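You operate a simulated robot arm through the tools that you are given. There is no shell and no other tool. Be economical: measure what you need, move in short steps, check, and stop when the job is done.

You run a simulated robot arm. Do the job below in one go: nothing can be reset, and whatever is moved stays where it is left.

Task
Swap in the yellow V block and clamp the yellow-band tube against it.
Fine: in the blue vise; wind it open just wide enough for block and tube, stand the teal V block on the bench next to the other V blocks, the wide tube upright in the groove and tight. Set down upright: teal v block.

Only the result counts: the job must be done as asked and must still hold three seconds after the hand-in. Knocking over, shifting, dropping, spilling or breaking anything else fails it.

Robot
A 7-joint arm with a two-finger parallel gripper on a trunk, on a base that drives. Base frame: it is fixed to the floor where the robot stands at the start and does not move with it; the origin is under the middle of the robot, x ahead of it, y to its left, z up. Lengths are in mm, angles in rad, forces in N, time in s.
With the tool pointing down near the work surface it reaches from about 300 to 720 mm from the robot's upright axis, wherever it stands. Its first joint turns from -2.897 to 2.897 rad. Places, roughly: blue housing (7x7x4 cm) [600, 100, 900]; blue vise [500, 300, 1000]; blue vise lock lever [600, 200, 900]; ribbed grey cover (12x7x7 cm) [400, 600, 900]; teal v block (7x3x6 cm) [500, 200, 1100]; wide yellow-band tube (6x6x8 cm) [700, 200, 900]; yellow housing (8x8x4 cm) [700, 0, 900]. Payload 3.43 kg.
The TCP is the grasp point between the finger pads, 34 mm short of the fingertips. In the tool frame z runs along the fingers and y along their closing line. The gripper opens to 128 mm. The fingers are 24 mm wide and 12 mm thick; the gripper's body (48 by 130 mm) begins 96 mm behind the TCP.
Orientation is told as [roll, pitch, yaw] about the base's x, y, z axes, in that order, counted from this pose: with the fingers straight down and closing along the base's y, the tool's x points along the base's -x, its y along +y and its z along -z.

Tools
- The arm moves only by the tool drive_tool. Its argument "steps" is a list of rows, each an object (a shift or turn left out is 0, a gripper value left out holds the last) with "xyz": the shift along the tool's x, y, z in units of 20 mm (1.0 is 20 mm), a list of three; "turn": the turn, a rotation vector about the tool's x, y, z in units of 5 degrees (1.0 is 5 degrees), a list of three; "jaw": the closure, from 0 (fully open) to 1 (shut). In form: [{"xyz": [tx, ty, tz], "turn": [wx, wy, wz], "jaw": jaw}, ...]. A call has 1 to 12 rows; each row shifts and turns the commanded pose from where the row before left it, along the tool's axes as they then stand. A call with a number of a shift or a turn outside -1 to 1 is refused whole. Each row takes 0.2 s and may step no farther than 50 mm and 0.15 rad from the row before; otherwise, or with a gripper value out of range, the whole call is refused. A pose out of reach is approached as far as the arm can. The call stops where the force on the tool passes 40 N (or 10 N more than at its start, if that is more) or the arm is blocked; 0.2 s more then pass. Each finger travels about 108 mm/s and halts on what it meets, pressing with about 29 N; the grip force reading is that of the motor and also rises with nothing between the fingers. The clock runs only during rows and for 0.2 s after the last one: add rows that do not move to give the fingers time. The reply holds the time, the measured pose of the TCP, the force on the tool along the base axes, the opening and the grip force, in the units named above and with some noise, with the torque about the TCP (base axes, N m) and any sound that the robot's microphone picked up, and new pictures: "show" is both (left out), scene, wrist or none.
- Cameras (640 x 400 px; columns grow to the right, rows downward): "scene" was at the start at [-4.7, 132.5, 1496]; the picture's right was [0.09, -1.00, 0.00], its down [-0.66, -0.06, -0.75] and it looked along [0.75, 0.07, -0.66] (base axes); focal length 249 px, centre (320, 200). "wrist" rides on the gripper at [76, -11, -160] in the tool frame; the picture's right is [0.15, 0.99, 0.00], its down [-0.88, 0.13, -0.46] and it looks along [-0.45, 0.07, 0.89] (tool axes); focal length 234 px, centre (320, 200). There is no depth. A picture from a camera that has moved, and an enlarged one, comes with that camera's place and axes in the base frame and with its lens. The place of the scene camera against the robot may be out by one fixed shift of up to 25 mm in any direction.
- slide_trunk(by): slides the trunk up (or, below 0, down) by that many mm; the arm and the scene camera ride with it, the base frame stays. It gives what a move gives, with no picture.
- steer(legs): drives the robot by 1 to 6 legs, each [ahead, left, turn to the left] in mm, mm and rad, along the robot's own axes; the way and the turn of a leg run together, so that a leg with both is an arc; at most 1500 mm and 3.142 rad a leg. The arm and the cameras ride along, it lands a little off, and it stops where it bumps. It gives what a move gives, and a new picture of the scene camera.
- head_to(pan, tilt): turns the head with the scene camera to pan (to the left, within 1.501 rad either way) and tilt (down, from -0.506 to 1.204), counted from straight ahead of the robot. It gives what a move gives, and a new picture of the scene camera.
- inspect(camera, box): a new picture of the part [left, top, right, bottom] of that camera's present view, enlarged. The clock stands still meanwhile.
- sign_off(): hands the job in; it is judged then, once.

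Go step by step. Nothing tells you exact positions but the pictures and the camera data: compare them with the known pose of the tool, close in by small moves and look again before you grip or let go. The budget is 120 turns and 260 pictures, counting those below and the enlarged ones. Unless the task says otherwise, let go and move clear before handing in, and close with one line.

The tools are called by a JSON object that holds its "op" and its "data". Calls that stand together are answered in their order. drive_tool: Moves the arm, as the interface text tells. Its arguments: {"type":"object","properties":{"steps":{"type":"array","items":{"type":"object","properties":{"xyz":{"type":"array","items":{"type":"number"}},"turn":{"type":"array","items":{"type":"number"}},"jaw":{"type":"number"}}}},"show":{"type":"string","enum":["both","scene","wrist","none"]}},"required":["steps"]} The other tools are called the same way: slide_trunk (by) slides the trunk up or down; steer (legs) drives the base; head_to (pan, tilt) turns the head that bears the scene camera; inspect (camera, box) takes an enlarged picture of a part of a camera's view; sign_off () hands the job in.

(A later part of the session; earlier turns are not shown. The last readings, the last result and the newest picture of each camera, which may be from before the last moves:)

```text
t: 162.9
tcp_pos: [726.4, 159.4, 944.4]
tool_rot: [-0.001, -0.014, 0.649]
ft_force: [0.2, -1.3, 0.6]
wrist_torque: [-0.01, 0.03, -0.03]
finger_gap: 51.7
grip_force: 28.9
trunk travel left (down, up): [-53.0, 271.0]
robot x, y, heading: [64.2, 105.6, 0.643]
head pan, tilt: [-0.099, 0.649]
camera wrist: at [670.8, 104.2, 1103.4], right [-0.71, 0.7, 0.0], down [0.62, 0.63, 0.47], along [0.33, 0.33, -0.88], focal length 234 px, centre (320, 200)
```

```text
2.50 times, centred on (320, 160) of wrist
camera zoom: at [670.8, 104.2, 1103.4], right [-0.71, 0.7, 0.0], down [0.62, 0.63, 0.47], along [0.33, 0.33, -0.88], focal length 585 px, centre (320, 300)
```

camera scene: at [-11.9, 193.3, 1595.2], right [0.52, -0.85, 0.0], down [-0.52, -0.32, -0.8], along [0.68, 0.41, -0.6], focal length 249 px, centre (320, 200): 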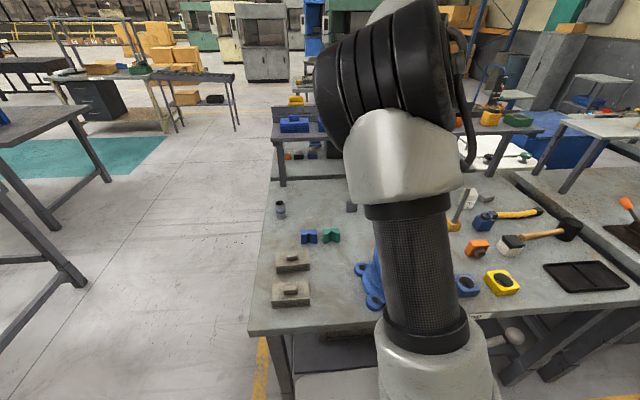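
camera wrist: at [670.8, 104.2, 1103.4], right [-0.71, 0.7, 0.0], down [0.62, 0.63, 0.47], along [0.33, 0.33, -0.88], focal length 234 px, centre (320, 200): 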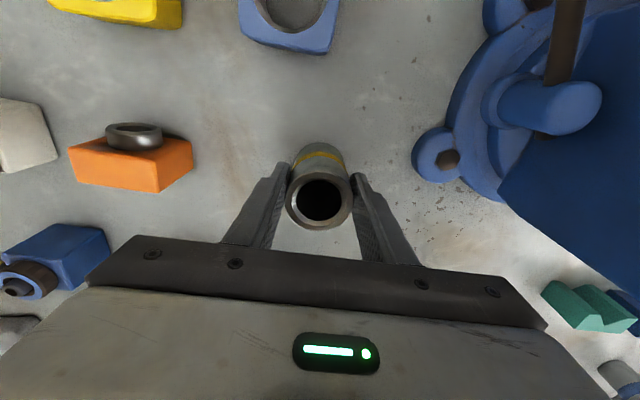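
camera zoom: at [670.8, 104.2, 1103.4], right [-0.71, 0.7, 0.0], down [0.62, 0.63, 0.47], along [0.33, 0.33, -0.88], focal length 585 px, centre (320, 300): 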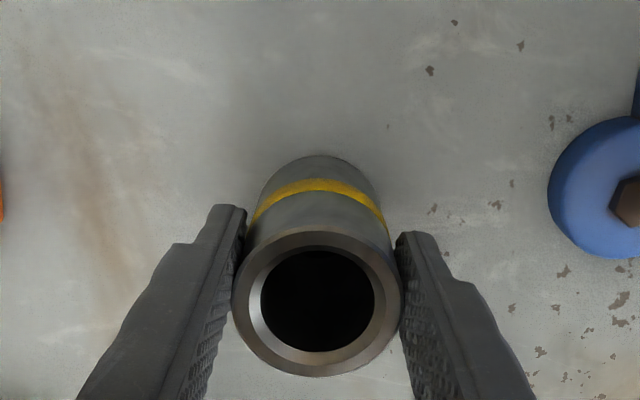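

The tube is gripped (51.7 mm), but the hand stopped 10 mm high, so an arm link may be touching something. I'll lift the trunk and look.

{"op": "slide_trunk", "data": {"by": 15}}

{"op": "head_to", "data": {"pan": -0.45, "tilt": 0.75}}

{"op": "inspect", "data": {"camera": "wrist", "box": [220, 80, 420, 240]}}

```text
t: 163.5
tcp_pos: [729.2, 156.7, 944.1]
tool_rot: [0.009, 0.008, 0.645]
ft_force: [-0.2, 1.8, -0.1]
wrist_torque: [-0.07, 0.02, 0.02]
finger_gap: 51.8
grip_force: 28.9
trunk travel left (down, up): [-68.0, 256.0]
robot x, y, heading: [68.4, 103.6, 0.649]
head pan, tilt: [-0.099, 0.649]
```

```text
t: 164.4
tcp_pos: [729.4, 158.2, 947.3]
tool_rot: [0.005, 0.003, 0.645]
ft_force: [0.5, 0.7, 1.0]
wrist_torque: [0.0, 0.05, 0.0]
finger_gap: 51.7
grip_force: 29.5
trunk travel left (down, up): [-68.0, 256.0]
robot x, y, heading: [66.4, 107.2, 0.648]
head pan, tilt: [-0.45, 0.75]
camera scene: at [-4.7, 164.2, 1336.7], right [0.2, -0.98, 0.0], down [-0.67, -0.13, -0.73], along [0.72, 0.14, -0.68], focal length 249 px, centre (320, 200)
```

scene: 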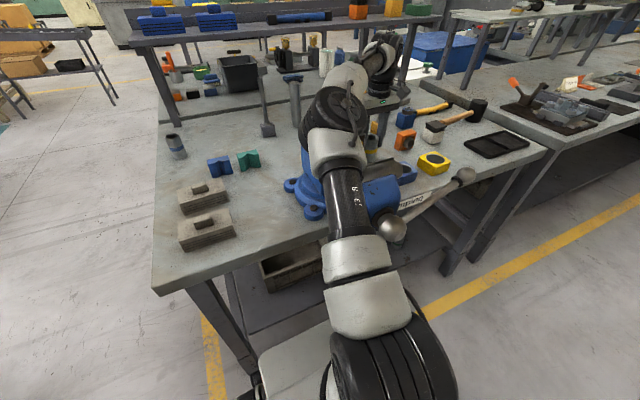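

```text
2.50 times, centred on (320, 160) of wrist
camera zoom: at [677.0, 103.8, 1107.0], right [-0.71, 0.7, 0.01], down [0.63, 0.63, 0.45], along [0.31, 0.33, -0.89], focal length 585 px, centre (320, 300)
```

zoom: 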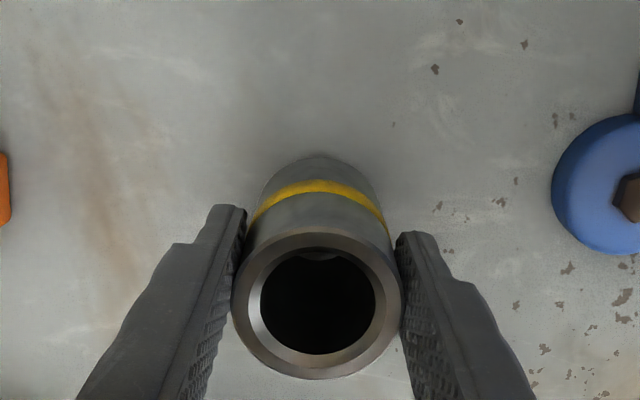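

{"op": "inspect", "data": {"camera": "scene", "box": [270, 60, 430, 260]}}

```text
2.00 times, centred on (350, 160) of scene
camera zoom: at [-4.7, 164.2, 1336.7], right [0.2, -0.98, 0.0], down [-0.67, -0.13, -0.73], along [0.72, 0.14, -0.68], focal length 499 px, centre (260, 280)
```

zoom: 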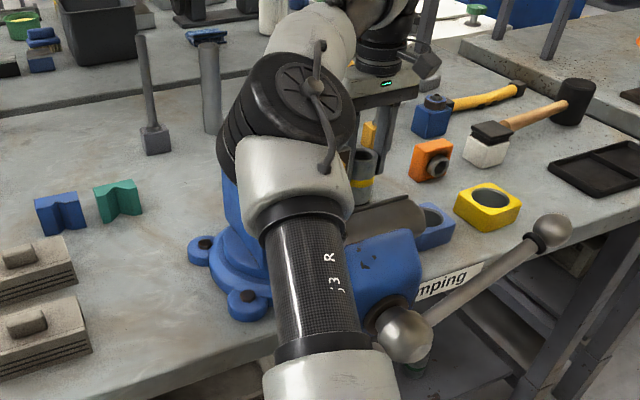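

The forearm is lying very low over the vise. Lifting straight up with the tube in hand.

{"op": "slide_trunk", "data": {"by": 20}}

{"op": "slide_trunk", "data": {"by": 230}}

{"op": "drive_tool", "data": {"steps": [{}], "show": "both"}}

{"op": "inspect", "data": {"camera": "scene", "box": [250, 120, 440, 290]}}

```text
t: 165.0
tcp_pos: [731.1, 158.1, 967.1]
tool_rot: [0.005, 0.003, 0.648]
ft_force: [-0.3, -0.1, -5.6]
wrist_torque: [-0.02, 0.04, -0.02]
finger_gap: 51.5
grip_force: 29.2
trunk travel left (down, up): [-88.0, 236.0]
robot x, y, heading: [66.7, 102.5, 0.653]
head pan, tilt: [-0.45, 0.75]
```

```text
t: 167.4
tcp_pos: [730.2, 159.0, 1197.5]
tool_rot: [0.005, 0.005, 0.647]
ft_force: [0.0, 0.1, -4.6]
wrist_torque: [-0.03, 0.03, 0.0]
finger_gap: 51.9
grip_force: 29.4
trunk travel left (down, up): [-318.0, 6.0]
robot x, y, heading: [69.8, 108.0, 0.642]
head pan, tilt: [-0.45, 0.75]
```

```text
t: 167.8
tcp_pos: [729.1, 157.5, 1195.7]
tool_rot: [0.006, 0.005, 0.645]
ft_force: [-0.5, 0.3, -5.8]
wrist_torque: [-0.03, 0.01, 0.03]
finger_gap: 51.7
grip_force: 28.6
trunk travel left (down, up): [-318.0, 6.0]
robot x, y, heading: [72.9, 105.7, 0.645]
head pan, tilt: [-0.45, 0.75]
camera scene: at [-4.5, 164.1, 1586.7], right [0.2, -0.98, 0.0], down [-0.67, -0.13, -0.73], along [0.72, 0.14, -0.68], focal length 249 px, centre (320, 200)
camera wrist: at [677.1, 103.8, 1357.2], right [-0.71, 0.7, 0.01], down [0.63, 0.63, 0.45], along [0.31, 0.33, -0.89], focal length 234 px, centre (320, 200)
```

scene: 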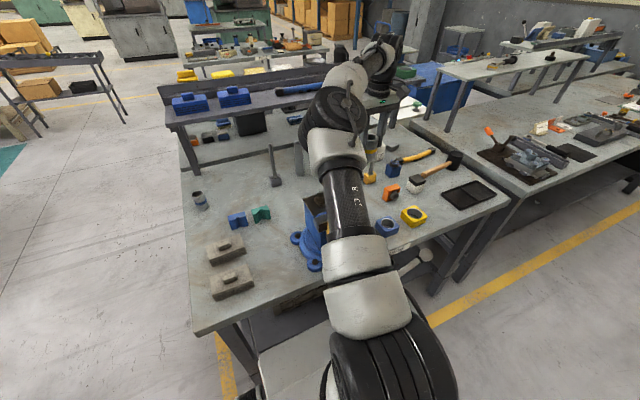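
wrist: 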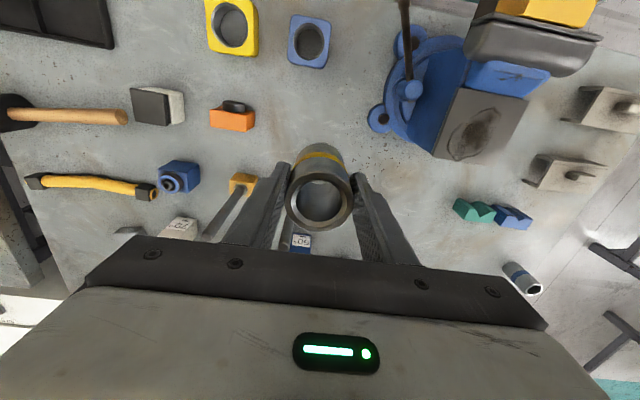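

```text
2.35 times, centred on (345, 205) of scene
camera zoom: at [-4.5, 164.1, 1586.7], right [0.2, -0.98, 0.0], down [-0.67, -0.13, -0.73], along [0.72, 0.14, -0.68], focal length 587 px, centre (261, 188)
```

zoom: 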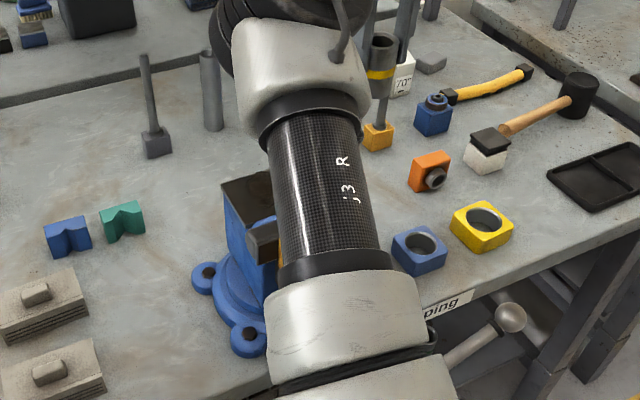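

Tube held (about 5 N). Carrying it gently to above the gap in front of the yellow block.

{"op": "drive_tool", "data": {"steps": [{"xyz": [0.2, 0.19, 0]}, {"xyz": [0.4, 0.375, 0]}, {"xyz": [0.6, 0.56, 0]}, {"xyz": [0.65, 0.61, 0]}, {"xyz": [0.65, 0.61, 0]}, {"xyz": [0.65, 0.61, 0]}, {"xyz": [0.65, 0.61, 0]}, {"xyz": [0.65, 0.61, 0]}, {"xyz": [0.65, 0.61, 0]}, {"xyz": [0.65, 0.61, 0]}, {"xyz": [0.65, 0.61, 0]}, {"xyz": [0.65, 0.61, 0]}], "show": "none"}}

{"op": "drive_tool", "data": {"steps": [{"xyz": [0.65, 0.61, 0]}, {"xyz": [0.65, 0.61, 0]}, {"xyz": [0.65, 0.61, 0]}, {"xyz": [0.65, 0.61, 0]}, {"xyz": [0.6, 0.56, 0]}, {"xyz": [0.45, 0.42, 0]}, {"xyz": [0.26, 0.245, 0]}, {}], "show": "wrist"}}

{"op": "inspect", "data": {"camera": "wrist", "box": [240, 60, 400, 240]}}

```text
t: 170.4
tcp_pos: [536.4, 178.6, 1198.8]
tool_rot: [0.004, 0.004, 0.648]
ft_force: [1.1, -0.4, -5.8]
wrist_torque: [-0.02, 0.03, 0.01]
finger_gap: 51.8
grip_force: 29.1
trunk travel left (down, up): [-318.0, 6.0]
robot x, y, heading: [70.6, 108.0, 0.648]
head pan, tilt: [-0.45, 0.75]
```

```text
t: 172.2
tcp_pos: [430.4, 189.7, 1198.6]
tool_rot: [0.006, 0.004, 0.647]
ft_force: [-0.4, -0.3, -5.4]
wrist_torque: [0.01, 0.08, -0.01]
finger_gap: 51.7
grip_force: 28.8
trunk travel left (down, up): [-318.0, 6.0]
robot x, y, heading: [69.5, 104.8, 0.649]
head pan, tilt: [-0.45, 0.75]
camera wrist: at [378.0, 135.2, 1359.1], right [-0.71, 0.7, 0.01], down [0.63, 0.63, 0.45], along [0.31, 0.33, -0.89], focal length 234 px, centre (320, 200)
```

wrist: 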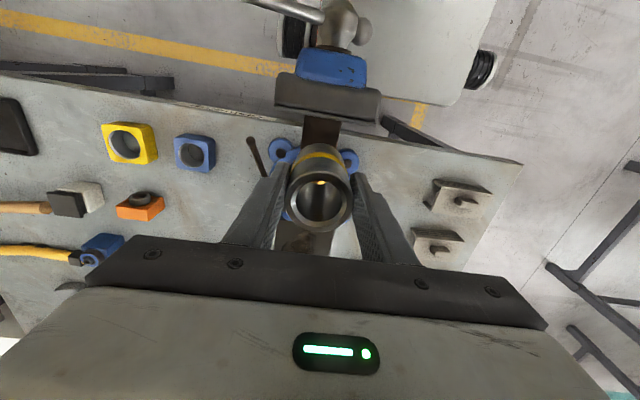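

```text
2.22 times, centred on (320, 150) of wrist
camera zoom: at [378.0, 135.2, 1359.1], right [-0.71, 0.7, 0.01], down [0.63, 0.63, 0.45], along [0.31, 0.33, -0.89], focal length 520 px, centre (320, 311)
```

zoom: 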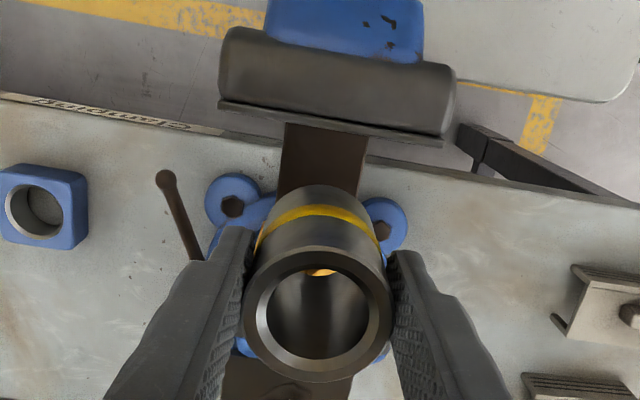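

Tube is over the gap. Lowering partway to check alignment.

{"op": "slide_trunk", "data": {"by": -50}}

{"op": "inspect", "data": {"camera": "wrist", "box": [240, 60, 400, 240]}}

{"op": "inspect", "data": {"camera": "scene", "box": [250, 120, 440, 290]}}

```text
t: 173.2
tcp_pos: [431.0, 188.7, 1148.9]
tool_rot: [0.004, 0.004, 0.649]
ft_force: [-0.6, 0.2, -4.4]
wrist_torque: [-0.02, 0.02, 0.0]
finger_gap: 51.5
grip_force: 28.6
trunk travel left (down, up): [-268.0, 56.0]
robot x, y, heading: [66.8, 104.8, 0.649]
head pan, tilt: [-0.45, 0.75]
```

```text
2.22 times, centred on (320, 150) of wrist
camera zoom: at [378.2, 135.2, 1309.1], right [-0.71, 0.7, 0.01], down [0.63, 0.63, 0.45], along [0.31, 0.33, -0.89], focal length 520 px, centre (320, 311)
```

zoom: 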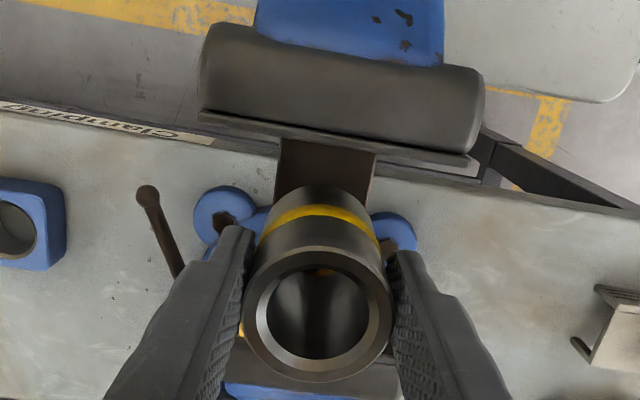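

```text
2.35 times, centred on (345, 205) of scene
camera zoom: at [-4.8, 164.1, 1536.7], right [0.2, -0.98, 0.0], down [-0.67, -0.13, -0.73], along [0.72, 0.14, -0.68], focal length 587 px, centre (261, 188)
```

zoom: 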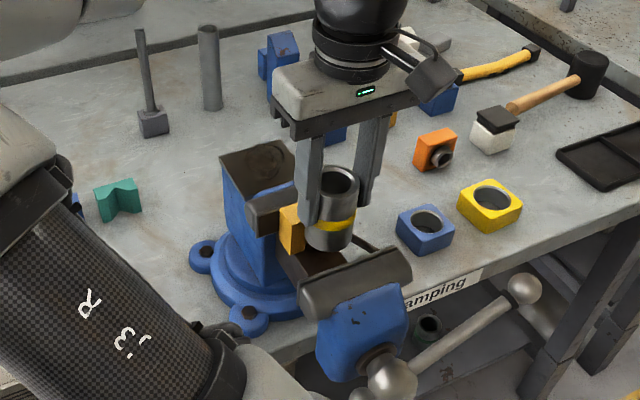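

The scene view shows the tube just in front of the block. Lowering on.

{"op": "slide_trunk", "data": {"by": -25}}

{"op": "slide_trunk", "data": {"by": -12}}

{"op": "inspect", "data": {"camera": "scene", "box": [290, 150, 400, 270]}}

```text
t: 173.9
tcp_pos: [430.2, 189.8, 1123.2]
tool_rot: [0.004, 0.005, 0.645]
ft_force: [-0.3, 0.0, -5.6]
wrist_torque: [0.03, 0.04, 0.01]
finger_gap: 51.5
grip_force: 29.1
trunk travel left (down, up): [-243.0, 81.0]
robot x, y, heading: [69.0, 103.9, 0.65]
head pan, tilt: [-0.45, 0.75]
```

```text
t: 174.5
tcp_pos: [431.1, 189.1, 1112.6]
tool_rot: [0.005, 0.003, 0.647]
ft_force: [0.1, 0.3, -4.6]
wrist_torque: [-0.03, -0.02, 0.01]
finger_gap: 51.4
grip_force: 29.0
trunk travel left (down, up): [-231.0, 93.0]
robot x, y, heading: [70.9, 104.9, 0.648]
head pan, tilt: [-0.45, 0.75]
```

```text
3.33 times, centred on (345, 210) of scene
camera zoom: at [-4.8, 164.1, 1499.7], right [0.2, -0.98, 0.0], down [-0.67, -0.13, -0.73], along [0.72, 0.14, -0.68], focal length 831 px, centre (237, 167)
```

zoom: 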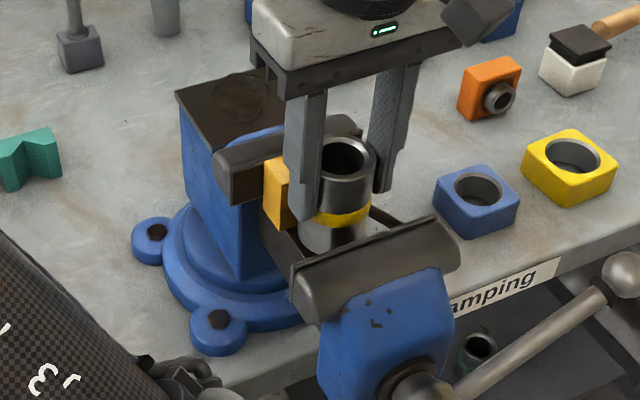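

{"op": "slide_trunk", "data": {"by": -6}}

{"op": "drive_tool", "data": {"steps": [{"xyz": [-0.1, 0, 0]}, {"xyz": [-0.1, 0, 0]}, {}], "show": "none"}}

```text
t: 175.0
tcp_pos: [430.5, 190.2, 1106.0]
tool_rot: [0.005, 0.005, 0.647]
ft_force: [-1.0, -0.3, -5.5]
wrist_torque: [0.01, 0.04, 0.03]
finger_gap: 51.8
grip_force: 28.4
trunk travel left (down, up): [-225.0, 99.0]
robot x, y, heading: [69.5, 108.3, 0.648]
head pan, tilt: [-0.45, 0.75]
```

```text
t: 175.8
tcp_pos: [434.4, 191.9, 1105.4]
tool_rot: [0.004, 0.002, 0.648]
ft_force: [-1.6, -0.4, -6.0]
wrist_torque: [-0.02, 0.07, 0.01]
finger_gap: 51.7
grip_force: 29.3
trunk travel left (down, up): [-225.0, 99.0]
robot x, y, heading: [68.5, 105.3, 0.647]
head pan, tilt: [-0.45, 0.75]
```

{"op": "drive_tool", "data": {"steps": [{"xyz": [-0.1, 0, 0]}, {}], "show": "none"}}

{"op": "drive_tool", "data": {"steps": [{"xyz": [-0.1, 0, 0]}, {}], "show": "none"}}

```text
t: 176.4
tcp_pos: [434.5, 192.3, 1106.7]
tool_rot: [0.008, 0.003, 0.646]
ft_force: [-8.1, -3.8, -3.9]
wrist_torque: [-0.1, 0.21, -0.05]
finger_gap: 51.5
grip_force: 28.7
trunk travel left (down, up): [-225.0, 99.0]
robot x, y, heading: [67.8, 106.7, 0.649]
head pan, tilt: [-0.45, 0.75]
```

```text
t: 177.0
tcp_pos: [435.7, 193.2, 1106.6]
tool_rot: [0.008, 0.005, 0.646]
ft_force: [-18.4, -10.1, -6.2]
wrist_torque: [-0.29, 0.56, 0.14]
finger_gap: 51.8
grip_force: 28.8
trunk travel left (down, up): [-225.0, 99.0]
robot x, y, heading: [67.2, 105.6, 0.647]
head pan, tilt: [-0.45, 0.75]
```

Tube is seated against the block. Relieve slightly and set it down on the slide.

{"op": "drive_tool", "data": {"steps": [{"xyz": [0.15, 0, 0]}, {}], "show": "none"}}

{"op": "slide_trunk", "data": {"by": -3}}

{"op": "slide_trunk", "data": {"by": -3}}

```text
t: 177.6
tcp_pos: [435.2, 192.0, 1106.7]
tool_rot: [0.004, 0.002, 0.649]
ft_force: [-8.6, -2.9, -7.6]
wrist_torque: [-0.24, 0.34, 0.01]
finger_gap: 51.7
grip_force: 29.2
trunk travel left (down, up): [-225.0, 99.0]
robot x, y, heading: [70.7, 109.3, 0.649]
head pan, tilt: [-0.45, 0.75]
```

```text
t: 178.2
tcp_pos: [434.5, 192.0, 1104.2]
tool_rot: [0.005, 0.003, 0.646]
ft_force: [-6.2, -2.0, -1.4]
wrist_torque: [-0.04, 0.07, 0.02]
finger_gap: 51.7
grip_force: 28.9
trunk travel left (down, up): [-222.0, 102.0]
robot x, y, heading: [71.0, 100.8, 0.65]
head pan, tilt: [-0.45, 0.75]
```

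```text
t: 178.7
tcp_pos: [434.7, 192.6, 1100.9]
tool_rot: [0.005, 0.0, 0.649]
ft_force: [-4.6, -0.5, 10.1]
wrist_torque: [0.12, -0.26, 0.06]
finger_gap: 51.9
grip_force: 29.0
trunk travel left (down, up): [-219.0, 105.0]
robot x, y, heading: [70.1, 104.1, 0.651]
head pan, tilt: [-0.45, 0.75]
```

Standing on the slide. Release and rise.

{"op": "drive_tool", "data": {"steps": [{"jaw": 0.45}, {"jaw": 0.45}, {}], "show": "none"}}

{"op": "slide_trunk", "data": {"by": 105}}

{"op": "drive_tool", "data": {"steps": [{"xyz": [0, 0, -1]}, {"xyz": [0, 0, -1]}, {"xyz": [0, 0, -1]}, {"xyz": [0, 0, -1]}, {"xyz": [0, 0, -1]}, {}], "show": "wrist"}}

{"op": "inspect", "data": {"camera": "wrist", "box": [250, 60, 390, 210]}}

{"op": "inspect", "data": {"camera": "scene", "box": [250, 160, 420, 330]}}

```text
t: 179.5
tcp_pos: [434.3, 191.9, 1101.0]
tool_rot: [0.005, 0.004, 0.647]
ft_force: [0.3, 0.1, -0.4]
wrist_torque: [0.0, 0.0, 0.02]
finger_gap: 70.6
grip_force: 0.1
trunk travel left (down, up): [-219.0, 105.0]
robot x, y, heading: [67.3, 103.8, 0.644]
head pan, tilt: [-0.45, 0.75]
```

```text
t: 180.8
tcp_pos: [435.0, 192.5, 1204.6]
tool_rot: [0.005, 0.004, 0.648]
ft_force: [0.7, 0.6, 0.4]
wrist_torque: [0.02, -0.01, 0.01]
finger_gap: 70.7
grip_force: 0.1
trunk travel left (down, up): [-324.0, 0.0]
robot x, y, heading: [67.4, 104.5, 0.649]
head pan, tilt: [-0.45, 0.75]
```

```text
t: 182.2
tcp_pos: [436.3, 192.7, 1304.7]
tool_rot: [0.005, 0.002, 0.648]
ft_force: [0.3, -0.6, 0.2]
wrist_torque: [0.0, 0.02, 0.01]
finger_gap: 70.3
grip_force: 0.1
trunk travel left (down, up): [-324.0, 0.0]
robot x, y, heading: [67.6, 109.0, 0.645]
head pan, tilt: [-0.45, 0.75]
camera wrist: at [383.1, 137.5, 1466.2], right [-0.71, 0.7, 0.01], down [0.63, 0.63, 0.45], along [0.31, 0.33, -0.89], focal length 234 px, centre (320, 200)
```

wrist: 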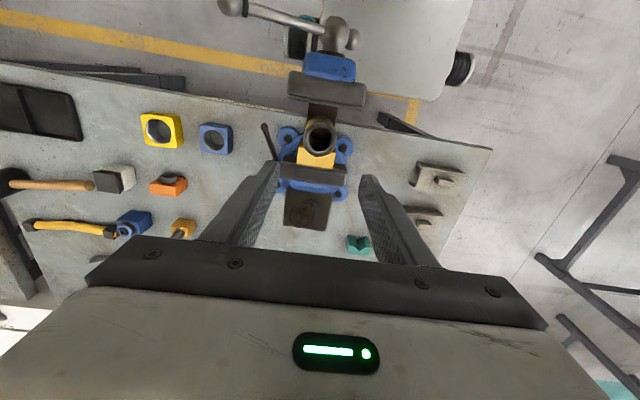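

```text
2.67 times, centred on (320, 135) of wrist
camera zoom: at [383.1, 137.5, 1466.2], right [-0.71, 0.7, 0.01], down [0.63, 0.63, 0.45], along [0.31, 0.33, -0.89], focal length 624 px, centre (320, 373)
```

zoom: 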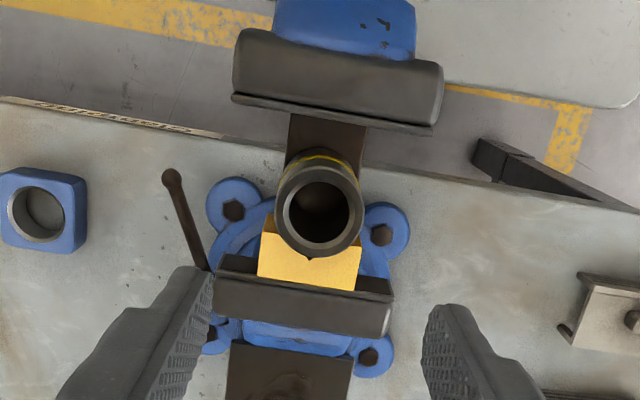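

```text
2.35 times, centred on (335, 245) of scene
camera zoom: at [-5.1, 164.0, 1592.7], right [0.2, -0.98, 0.0], down [-0.67, -0.13, -0.73], along [0.72, 0.14, -0.68], focal length 587 px, centre (285, 94)
```

zoom: 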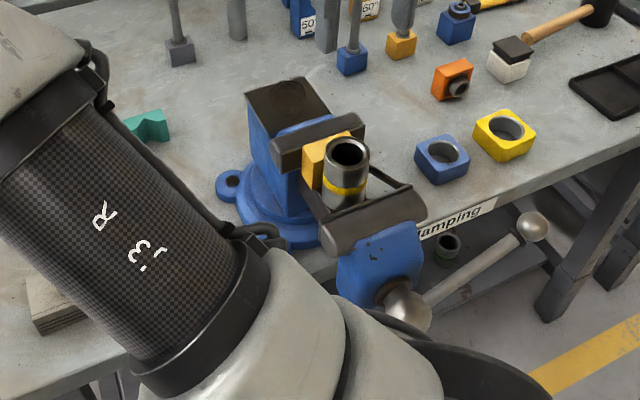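

Tube stands in the groove. Now back off to the cranking position.

{"op": "steer", "data": {"legs": [[-385, 0, 0], [0, -155, 0]]}}

{"op": "head_to", "data": {"pan": -0.1, "tilt": 0.65}}

{"op": "inspect", "data": {"camera": "scene", "box": [290, 130, 430, 270]}}

```text
t: 186.4
tcp_pos: [218.2, -165.4, 1306.4]
tool_rot: [0.005, 0.004, 0.649]
ft_force: [-0.1, -0.1, -0.1]
wrist_torque: [-0.02, -0.03, -0.01]
finger_gap: 70.2
grip_force: 0.0
trunk travel left (down, up): [-324.0, 0.0]
robot x, y, heading: [-147.1, -254.3, 0.65]
head pan, tilt: [-0.45, 0.75]
camera scene: at [-221.4, -192.1, 1592.7], right [0.2, -0.98, 0.0], down [-0.67, -0.13, -0.73], along [0.72, 0.14, -0.68], focal length 249 px, centre (320, 200)
```

scene: 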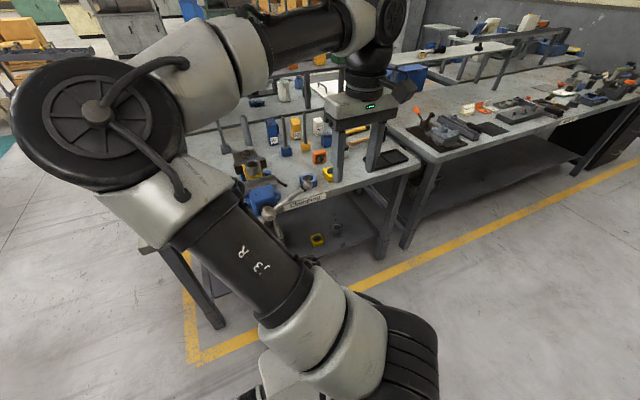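

```text
t: 187.2
tcp_pos: [218.7, -163.7, 1306.1]
tool_rot: [0.005, 0.003, 0.65]
ft_force: [0.7, 0.4, 0.2]
wrist_torque: [0.01, 0.0, 0.01]
finger_gap: 70.5
grip_force: 0.1
trunk travel left (down, up): [-324.0, 0.0]
robot x, y, heading: [-150.4, -253.1, 0.649]
head pan, tilt: [-0.099, 0.649]
camera scene: at [-228.6, -163.0, 1601.2], right [0.52, -0.85, 0.0], down [-0.52, -0.31, -0.8], along [0.68, 0.41, -0.6], focal length 249 px, centre (320, 200)
```

scene: 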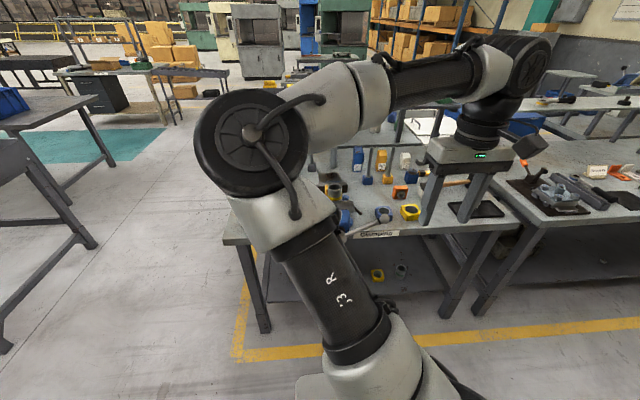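

```text
2.86 times, centred on (360, 200) of scene
camera zoom: at [-228.6, -163.0, 1601.2], right [0.52, -0.85, 0.0], down [-0.52, -0.31, -0.8], along [0.68, 0.41, -0.6], focal length 712 px, centre (206, 200)
```

zoom: 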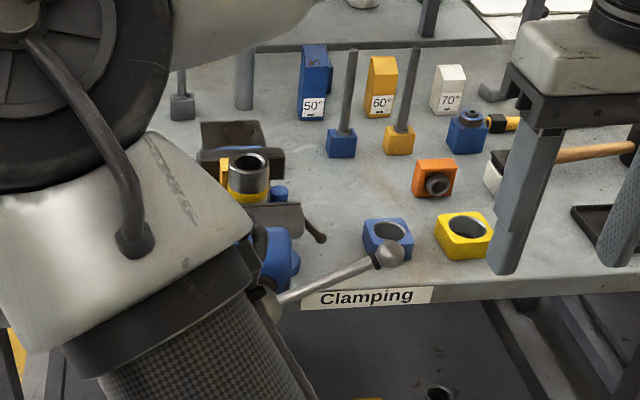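

The crank now points right and slightly up. I'll bring the closed hand in front, tilted horizontal, above the bar so it can push clockwise.

{"op": "drive_tool", "data": {"steps": [{"xyz": [-0.87, 0.41, 0], "jaw": 1}, {"xyz": [-0.87, 0.41, 0]}, {"xyz": [-0.87, 0.41, 0]}, {"xyz": [-0.87, 0.41, 0]}, {"xyz": [-0.87, 0.41, 0]}, {"xyz": [-0.87, 0.41, 0]}, {"xyz": [-0.87, 0.41, 0]}, {"xyz": [-0.87, 0.41, 0]}, {"xyz": [-0.87, 0.41, 0]}, {"xyz": [-0.87, 0.41, 0]}, {}], "show": "none"}}

{"op": "drive_tool", "data": {"steps": [{"turn": [0, -1, 0]}, {"turn": [0, -1, 0]}, {"turn": [0, -1, 0]}, {"turn": [0, -1, 0]}, {"turn": [0, -1, 0]}, {"turn": [0, -1, 0]}, {"turn": [0, -1, 0]}, {"turn": [0, -1, 0]}, {"turn": [0, -1, 0]}, {"turn": [0, -1, 0]}, {"turn": [0, -1, 0]}, {"turn": [0, -1, 0]}], "show": "none"}}

{"op": "drive_tool", "data": {"steps": [{"turn": [0, -1, 0]}, {"turn": [0, -1, 0]}, {"turn": [0, -1, 0]}, {"turn": [0, -1, 0]}, {"turn": [0, -1, 0]}, {"turn": [0, -0.85, 0]}, {}], "show": "scene"}}

```text
t: 189.6
tcp_pos: [308.0, 7.1, 1305.7]
tool_rot: [0.005, 0.003, 0.648]
ft_force: [0.2, 0.9, -0.8]
wrist_torque: [0.0, 0.01, -0.01]
finger_gap: 0.0
grip_force: 29.2
trunk travel left (down, up): [-324.0, 0.0]
robot x, y, heading: [-146.3, -251.1, 0.645]
head pan, tilt: [-0.099, 0.649]
```

```text
t: 192.2
tcp_pos: [309.0, 6.4, 1305.4]
tool_rot: [0.011, -1.046, 0.64]
ft_force: [0.3, 0.0, 0.4]
wrist_torque: [-0.02, 0.02, 0.0]
finger_gap: 0.0
grip_force: 28.7
trunk travel left (down, up): [-324.0, 0.0]
robot x, y, heading: [-147.0, -252.2, 0.644]
head pan, tilt: [-0.099, 0.649]
```

```text
t: 193.8
tcp_pos: [316.7, 9.7, 1307.5]
tool_rot: [0.317, -1.553, 0.331]
ft_force: [0.4, -0.6, 0.5]
wrist_torque: [0.01, 0.02, -0.02]
finger_gap: 0.3
grip_force: 29.1
out of reach, approached as far as the arm can: row 5, 6
trunk travel left (down, up): [-324.0, 0.0]
robot x, y, heading: [-147.8, -249.9, 0.648]
head pan, tilt: [-0.099, 0.649]
camera scene: at [-228.7, -162.7, 1601.2], right [0.52, -0.85, 0.0], down [-0.52, -0.32, -0.8], along [0.68, 0.41, -0.6], focal length 249 px, centre (320, 200)
```

scene: 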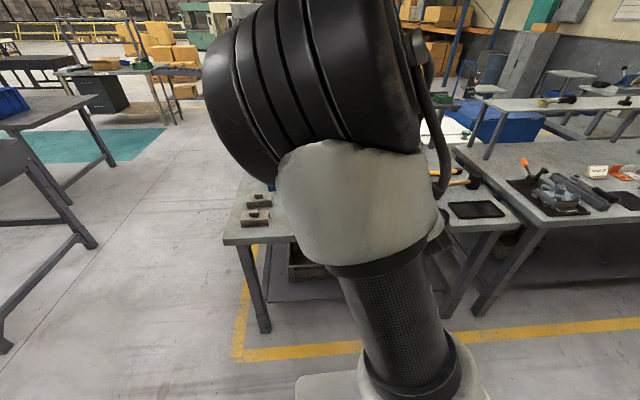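

Horizontal. Lowering to crank height and advancing over the bar.

{"op": "slide_trunk", "data": {"by": -220}}

{"op": "drive_tool", "data": {"steps": [{"xyz": [0, 0, 0.75]}, {"xyz": [0, 0, 0.75]}, {"xyz": [0, 0, 0.75]}, {}], "show": "scene"}}

```text
t: 196.2
tcp_pos: [317.0, 10.5, 1088.0]
tool_rot: [0.319, -1.554, 0.331]
ft_force: [-0.4, 0.1, -0.1]
wrist_torque: [-0.02, 0.01, 0.03]
finger_gap: 0.0
grip_force: 28.8
trunk travel left (down, up): [-104.0, 220.0]
robot x, y, heading: [-147.3, -252.7, 0.648]
head pan, tilt: [-0.099, 0.649]
```

```text
t: 197.2
tcp_pos: [353.0, 37.7, 1086.7]
tool_rot: [0.324, -1.552, 0.324]
ft_force: [0.5, 0.2, -0.4]
wrist_torque: [0.01, -0.01, 0.03]
finger_gap: 0.1
grip_force: 28.7
trunk travel left (down, up): [-104.0, 220.0]
robot x, y, heading: [-145.9, -251.6, 0.646]
head pan, tilt: [-0.099, 0.649]
camera scene: at [-228.6, -163.0, 1381.3], right [0.52, -0.85, 0.0], down [-0.52, -0.32, -0.8], along [0.68, 0.42, -0.6], focal length 249 px, centre (320, 200)
```

scene: 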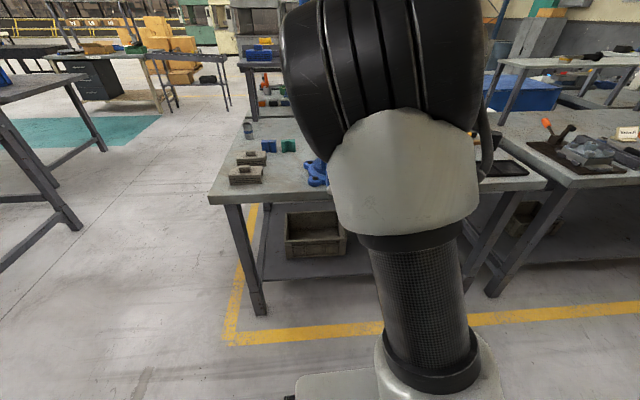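

In position above the bar. Winding clockwise along the circle, advancing slightly as the screw goes in.

{"op": "drive_tool", "data": {"steps": [{"xyz": [0.775, -0.59, 0.04]}, {"xyz": [0.87, -0.44, 0.04]}, {"xyz": [0.935, -0.29, 0.04]}, {"xyz": [0.97, -0.115, 0.04]}, {"xyz": [0.975, 0.05, 0.04]}, {"xyz": [0.95, 0.22, 0.04]}, {"xyz": [0.9, 0.38, 0.04]}, {"xyz": [0.82, 0.53, 0.04]}, {"xyz": [0.71, 0.67, 0.04]}, {"xyz": [0.59, 0.775, 0.04]}, {"xyz": [0.44, 0.87, 0.04]}, {"xyz": [0.29, 0.935, 0.04]}], "show": "scene"}}

{"op": "inspect", "data": {"camera": "scene", "box": [270, 100, 430, 240]}}

```text
t: 199.8
tcp_pos: [322.2, 90.3, 901.5]
tool_rot: [0.294, -1.552, 0.354]
ft_force: [1.1, -1.2, 0.3]
wrist_torque: [0.0, -0.01, -0.02]
finger_gap: 0.0
grip_force: 29.5
trunk travel left (down, up): [-104.0, 220.0]
robot x, y, heading: [-150.2, -250.2, 0.65]
head pan, tilt: [-0.099, 0.649]
camera scene: at [-228.6, -163.1, 1381.2], right [0.52, -0.85, 0.0], down [-0.52, -0.32, -0.8], along [0.68, 0.42, -0.6], focal length 249 px, centre (320, 200)
```

scene: 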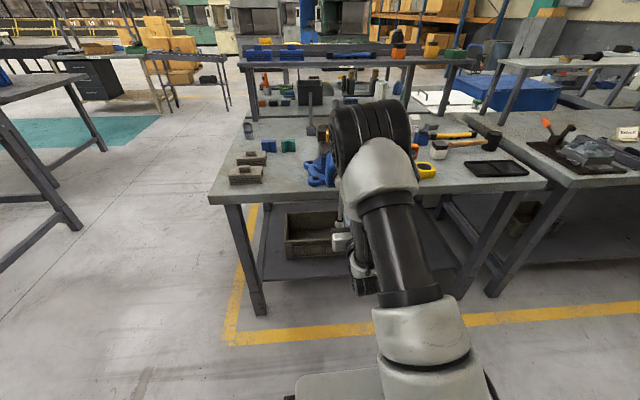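

```text
2.86 times, centred on (350, 170) of scene
camera zoom: at [-228.6, -163.1, 1381.2], right [0.52, -0.85, 0.0], down [-0.52, -0.32, -0.8], along [0.68, 0.42, -0.6], focal length 712 px, centre (234, 286)
```

zoom: 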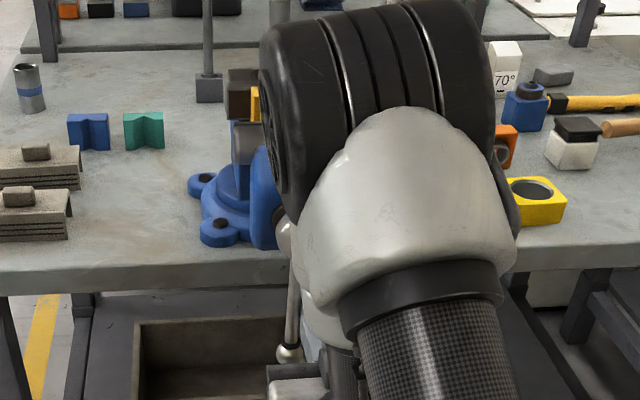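

The handle is at the bottom and following. Continuing clockwise up the left side; the motion will stop when it tightens.

{"op": "drive_tool", "data": {"steps": [{"xyz": [0.115, 0.97, 0.04]}, {"xyz": [-0.05, 0.975, 0.04]}, {"xyz": [-0.22, 0.95, 0.04]}, {"xyz": [-0.38, 0.9, 0.04]}, {"xyz": [-0.53, 0.82, 0.04]}, {"xyz": [-0.67, 0.71, 0.04]}, {"xyz": [-0.775, 0.59, 0.04]}, {"xyz": [-0.87, 0.44, 0.04]}, {"xyz": [-0.935, 0.29, 0.04]}, {"xyz": [-0.97, 0.115, 0.04]}], "show": "scene"}}

{"op": "inspect", "data": {"camera": "scene", "box": [230, 100, 430, 240]}}

```text
t: 202.0
tcp_pos: [246.0, 204.1, 1010.6]
tool_rot: [0.391, -1.555, 0.26]
ft_force: [0.9, 0.2, -0.9]
wrist_torque: [0.0, 0.0, -0.02]
finger_gap: 0.0
grip_force: 28.9
trunk travel left (down, up): [-104.0, 220.0]
robot x, y, heading: [-147.3, -250.4, 0.65]
head pan, tilt: [-0.099, 0.649]
camera scene: at [-228.8, -162.8, 1381.3], right [0.52, -0.85, 0.0], down [-0.52, -0.32, -0.8], along [0.68, 0.42, -0.6], focal length 249 px, centre (320, 200)
```

scene: 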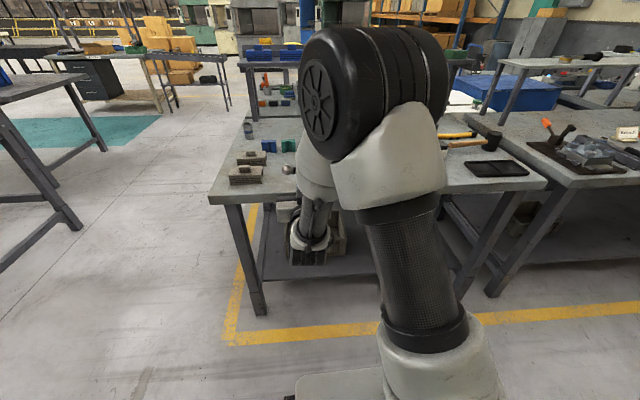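

```text
2.86 times, centred on (330, 170) of scene
camera zoom: at [-228.8, -162.8, 1381.3], right [0.52, -0.85, 0.0], down [-0.52, -0.32, -0.8], along [0.68, 0.42, -0.6], focal length 712 px, centre (291, 286)
```

zoom: 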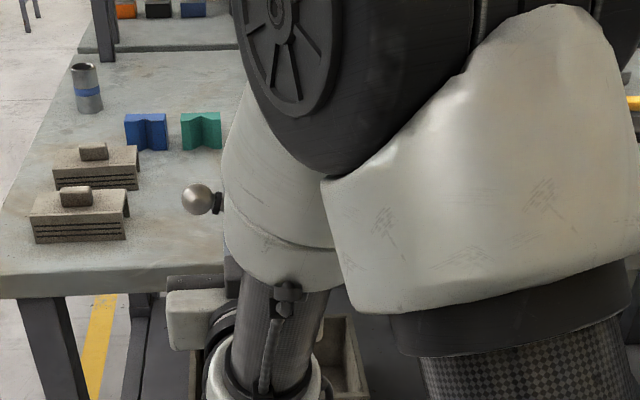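

Still loose; the ball is at the left. Continuing upward until it tightens.

{"op": "drive_tool", "data": {"steps": [{"xyz": [-0.975, -0.05, 0.04]}, {"xyz": [-0.95, -0.22, 0.04]}, {"xyz": [-0.9, -0.38, 0.04]}, {"xyz": [-0.82, -0.53, 0.04]}, {"xyz": [-0.71, -0.67, 0.04]}, {}], "show": "scene"}}

{"op": "inspect", "data": {"camera": "scene", "box": [230, 100, 430, 240]}}

```text
t: 203.4
tcp_pos: [274.8, 176.6, 1096.0]
tool_rot: [0.363, -1.555, 0.284]
ft_force: [-1.1, 0.8, 0.7]
wrist_torque: [-0.01, -0.07, 0.0]
finger_gap: 0.0
grip_force: 28.9
trunk travel left (down, up): [-104.0, 220.0]
robot x, y, heading: [-146.5, -250.1, 0.651]
head pan, tilt: [-0.099, 0.649]
camera scene: at [-228.7, -162.9, 1381.3], right [0.52, -0.85, 0.0], down [-0.52, -0.32, -0.8], along [0.68, 0.42, -0.6], focal length 249 px, centre (320, 200)
```

scene: 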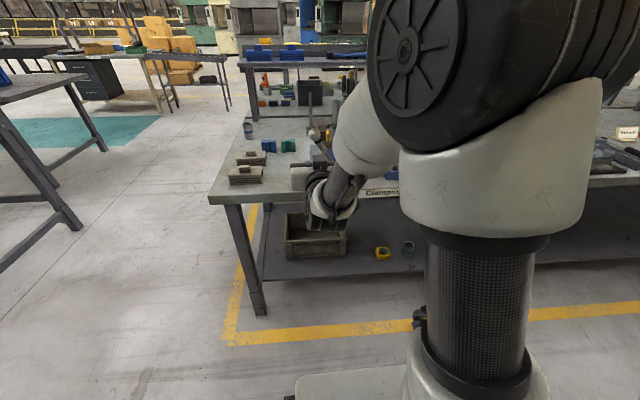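

```text
2.86 times, centred on (330, 170) of scene
camera zoom: at [-228.7, -162.9, 1381.3], right [0.52, -0.85, 0.0], down [-0.52, -0.32, -0.8], along [0.68, 0.42, -0.6], focal length 712 px, centre (291, 286)
```

zoom: 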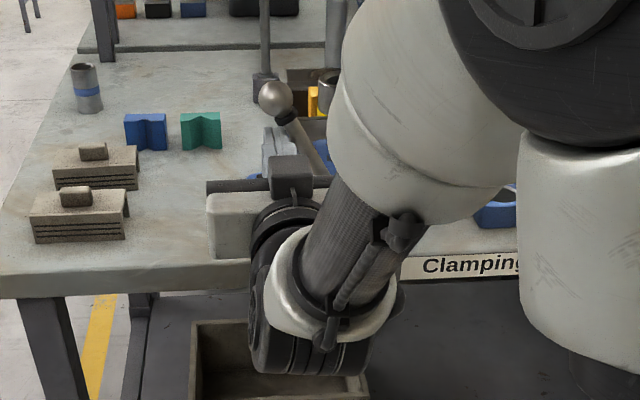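

{"op": "drive_tool", "data": {"steps": [{"xyz": [-0.59, -0.775, 0.04]}, {"xyz": [-0.44, -0.87, 0.04]}, {"xyz": [-0.29, -0.935, 0.04]}, {"xyz": [-0.115, -0.97, 0.04]}, {}], "show": "scene"}}

{"op": "inspect", "data": {"camera": "scene", "box": [270, 110, 410, 230]}}

```text
t: 204.6
tcp_pos: [321.6, 122.2, 1124.6]
tool_rot: [0.28, -1.551, 0.369]
ft_force: [-8.2, 3.7, -4.4]
wrist_torque: [0.07, 0.12, 0.03]
finger_gap: 0.0
grip_force: 28.8
trunk travel left (down, up): [-104.0, 220.0]
robot x, y, heading: [-147.6, -249.4, 0.649]
head pan, tilt: [-0.099, 0.649]
camera scene: at [-229.2, -162.5, 1381.2], right [0.52, -0.85, 0.0], down [-0.52, -0.32, -0.8], along [0.68, 0.41, -0.6], focal length 249 px, centre (320, 200)
```

scene: 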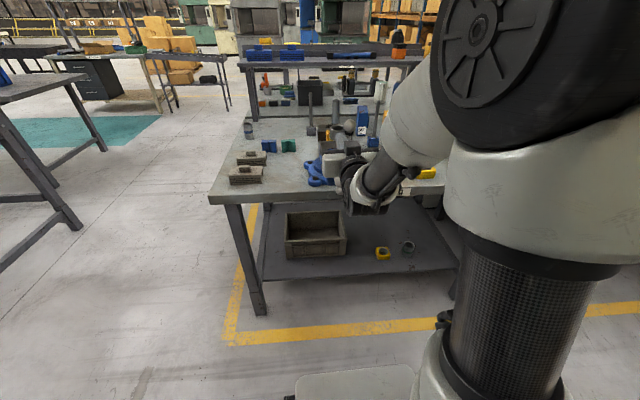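

```text
3.33 times, centred on (340, 170) of scene
camera zoom: at [-229.2, -162.5, 1381.2], right [0.52, -0.85, 0.0], down [-0.52, -0.32, -0.8], along [0.68, 0.41, -0.6], focal length 831 px, centre (253, 300)
```

zoom: 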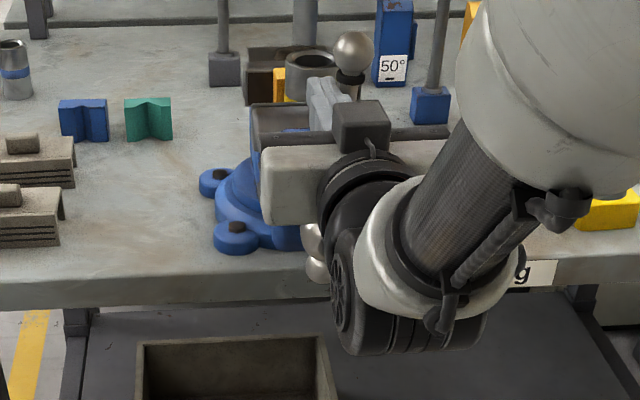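

Resistance is starting. Continuing to tighten in finer steps until the force limit.

{"op": "drive_tool", "data": {"steps": [{"xyz": [0.02, -0.4, 0.02]}, {"xyz": [0.05, -0.4, 0.02]}, {"xyz": [0.08, -0.4, 0.02]}, {"xyz": [0.1, -0.4, 0.0]}, {"xyz": [0.12, -0.4, 0.0]}, {}], "show": "none"}}

{"op": "inspect", "data": {"camera": "scene", "box": [270, 110, 410, 230]}}

```text
t: 206.0
tcp_pos: [344.5, 91.4, 1117.0]
tool_rot: [0.306, -1.556, 0.342]
ft_force: [-11.4, 3.0, 4.0]
wrist_torque: [0.01, 0.07, -0.01]
finger_gap: 0.0
grip_force: 29.2
trunk travel left (down, up): [-104.0, 220.0]
robot x, y, heading: [-150.1, -246.0, 0.648]
head pan, tilt: [-0.099, 0.649]
```

```text
3.33 times, centred on (340, 170) of scene
camera zoom: at [-230.0, -162.8, 1381.2], right [0.52, -0.85, 0.0], down [-0.52, -0.32, -0.8], along [0.68, 0.41, -0.6], focal length 831 px, centre (253, 300)
```

zoom: 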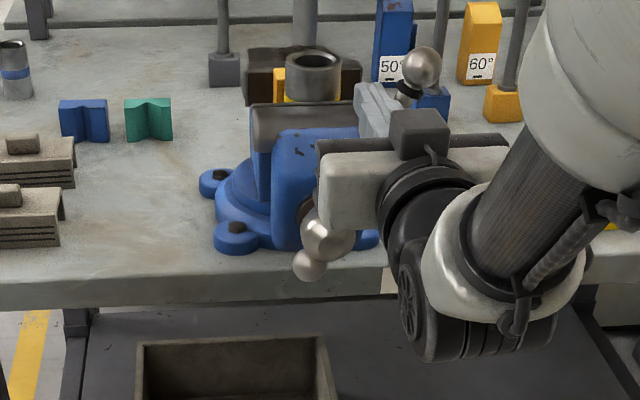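

{"op": "drive_tool", "data": {"steps": [{"xyz": [0.05, -0.2, -0.25]}, {"xyz": [0.15, -0.4, 0]}, {"xyz": [0.18, -0.4, 0]}, {"xyz": [0.2, -0.4, 0]}, {"xyz": [0.23, -0.4, 0]}, {}], "show": "none"}}

{"op": "inspect", "data": {"camera": "scene", "box": [290, 110, 370, 190]}}

```text
t: 207.4
tcp_pos: [363.3, 60.8, 1100.3]
tool_rot: [0.229, -1.554, 0.422]
ft_force: [-4.7, 17.2, 1.5]
wrist_torque: [0.21, 0.07, 0.29]
finger_gap: 0.0
grip_force: 28.7
trunk travel left (down, up): [-104.0, 220.0]
robot x, y, heading: [-153.2, -247.8, 0.645]
head pan, tilt: [-0.099, 0.649]
```

```text
5.00 times, centred on (330, 150) of scene
camera zoom: at [-229.2, -161.4, 1381.0], right [0.52, -0.85, 0.0], down [-0.52, -0.32, -0.8], along [0.68, 0.41, -0.6], focal length 1247 px, centre (270, 450)
```

zoom: 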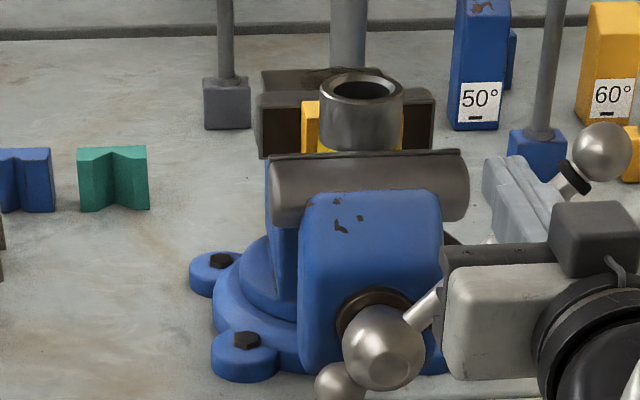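

Force is rising (~17 N) and the tube stays upright. Tightening further.

{"op": "drive_tool", "data": {"steps": [{"xyz": [0.24, -0.32, 0]}, {"xyz": [0.26, -0.3, 0]}, {"xyz": [0.28, -0.28, 0]}, {"xyz": [0.3, -0.26, 0]}, {"xyz": [0.32, -0.24, 0]}, {}], "show": "none"}}

{"op": "inspect", "data": {"camera": "scene", "box": [290, 110, 370, 190]}}

```text
t: 208.8
tcp_pos: [379.4, 38.2, 1072.2]
tool_rot: [0.244, -1.556, 0.407]
ft_force: [-9.7, 15.9, 6.0]
wrist_torque: [0.2, 0.01, 0.25]
finger_gap: 0.0
grip_force: 28.6
trunk travel left (down, up): [-104.0, 220.0]
robot x, y, heading: [-145.0, -249.4, 0.647]
head pan, tilt: [-0.099, 0.649]
```

```text
5.00 times, centred on (330, 150) of scene
camera zoom: at [-229.9, -161.7, 1381.1], right [0.52, -0.85, 0.0], down [-0.52, -0.32, -0.8], along [0.68, 0.41, -0.6], focal length 1247 px, centre (270, 450)
```

zoom: 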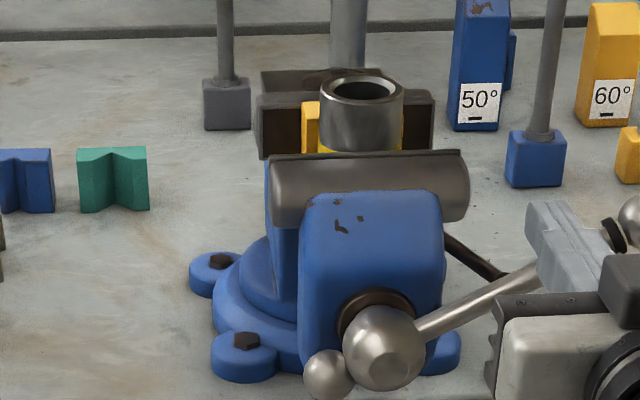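

{"op": "drive_tool", "data": {"steps": [{"xyz": [0.34, -0.2, 0]}, {"xyz": [0.35, -0.17, 0]}, {"xyz": [0.37, -0.14, 0]}, {"xyz": [0.38, -0.11, 0]}, {"xyz": [0.39, -0.08, 0]}, {}], "show": "none"}}

{"op": "inspect", "data": {"camera": "scene", "box": [290, 110, 370, 190]}}

```text
t: 210.2
tcp_pos: [388.8, 25.3, 1036.3]
tool_rot: [0.304, -1.555, 0.342]
ft_force: [2.9, 13.3, 16.7]
wrist_torque: [0.13, -0.31, 0.24]
finger_gap: 0.3
grip_force: 28.9
trunk travel left (down, up): [-104.0, 220.0]
robot x, y, heading: [-146.8, -248.2, 0.65]
head pan, tilt: [-0.099, 0.649]
```

```text
5.00 times, centred on (330, 150) of scene
camera zoom: at [-229.4, -162.3, 1381.2], right [0.52, -0.85, 0.0], down [-0.52, -0.32, -0.8], along [0.68, 0.41, -0.6], focal length 1247 px, centre (270, 450)
```

zoom: 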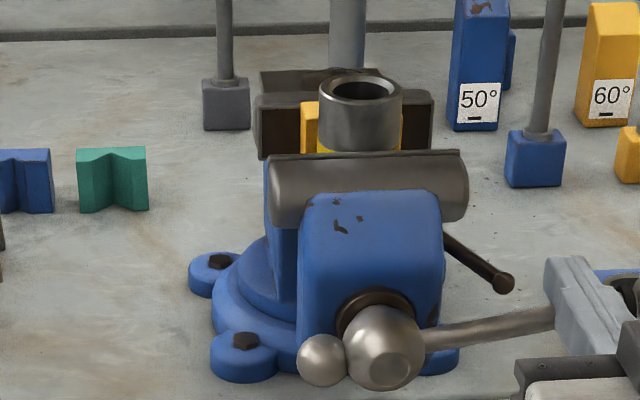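

Force is ~21 N and still creeping. I'll push on down.

{"op": "drive_tool", "data": {"steps": [{"xyz": [0.5, -0.05, 0]}, {"xyz": [0.5, 0, 0]}, {"xyz": [0.5, 0.05, 0]}, {"xyz": [0.5, 0.1, 0]}, {"xyz": [0.5, 0.15, 0]}, {"xyz": [0.5, 0.2, 0]}, {}], "show": "none"}}

{"op": "inspect", "data": {"camera": "scene", "box": [290, 110, 390, 210]}}

```text
t: 211.8
tcp_pos: [382.5, 30.8, 977.7]
tool_rot: [0.689, -1.562, -0.045]
ft_force: [16.3, -9.3, 26.0]
wrist_torque: [0.35, -0.32, -0.33]
finger_gap: 0.0
grip_force: 29.1
trunk travel left (down, up): [-104.0, 220.0]
robot x, y, heading: [-148.9, -252.3, 0.647]
head pan, tilt: [-0.099, 0.649]
```

```text
4.00 times, centred on (340, 160) of scene
camera zoom: at [-229.0, -164.7, 1381.4], right [0.52, -0.85, 0.0], down [-0.52, -0.31, -0.8], along [0.68, 0.42, -0.6], focal length 997 px, centre (240, 360)
```

zoom: 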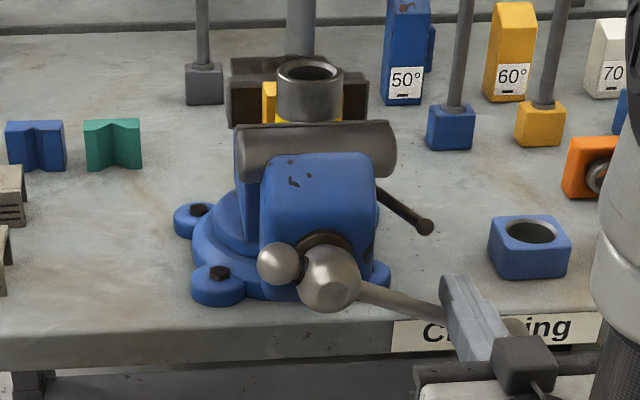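

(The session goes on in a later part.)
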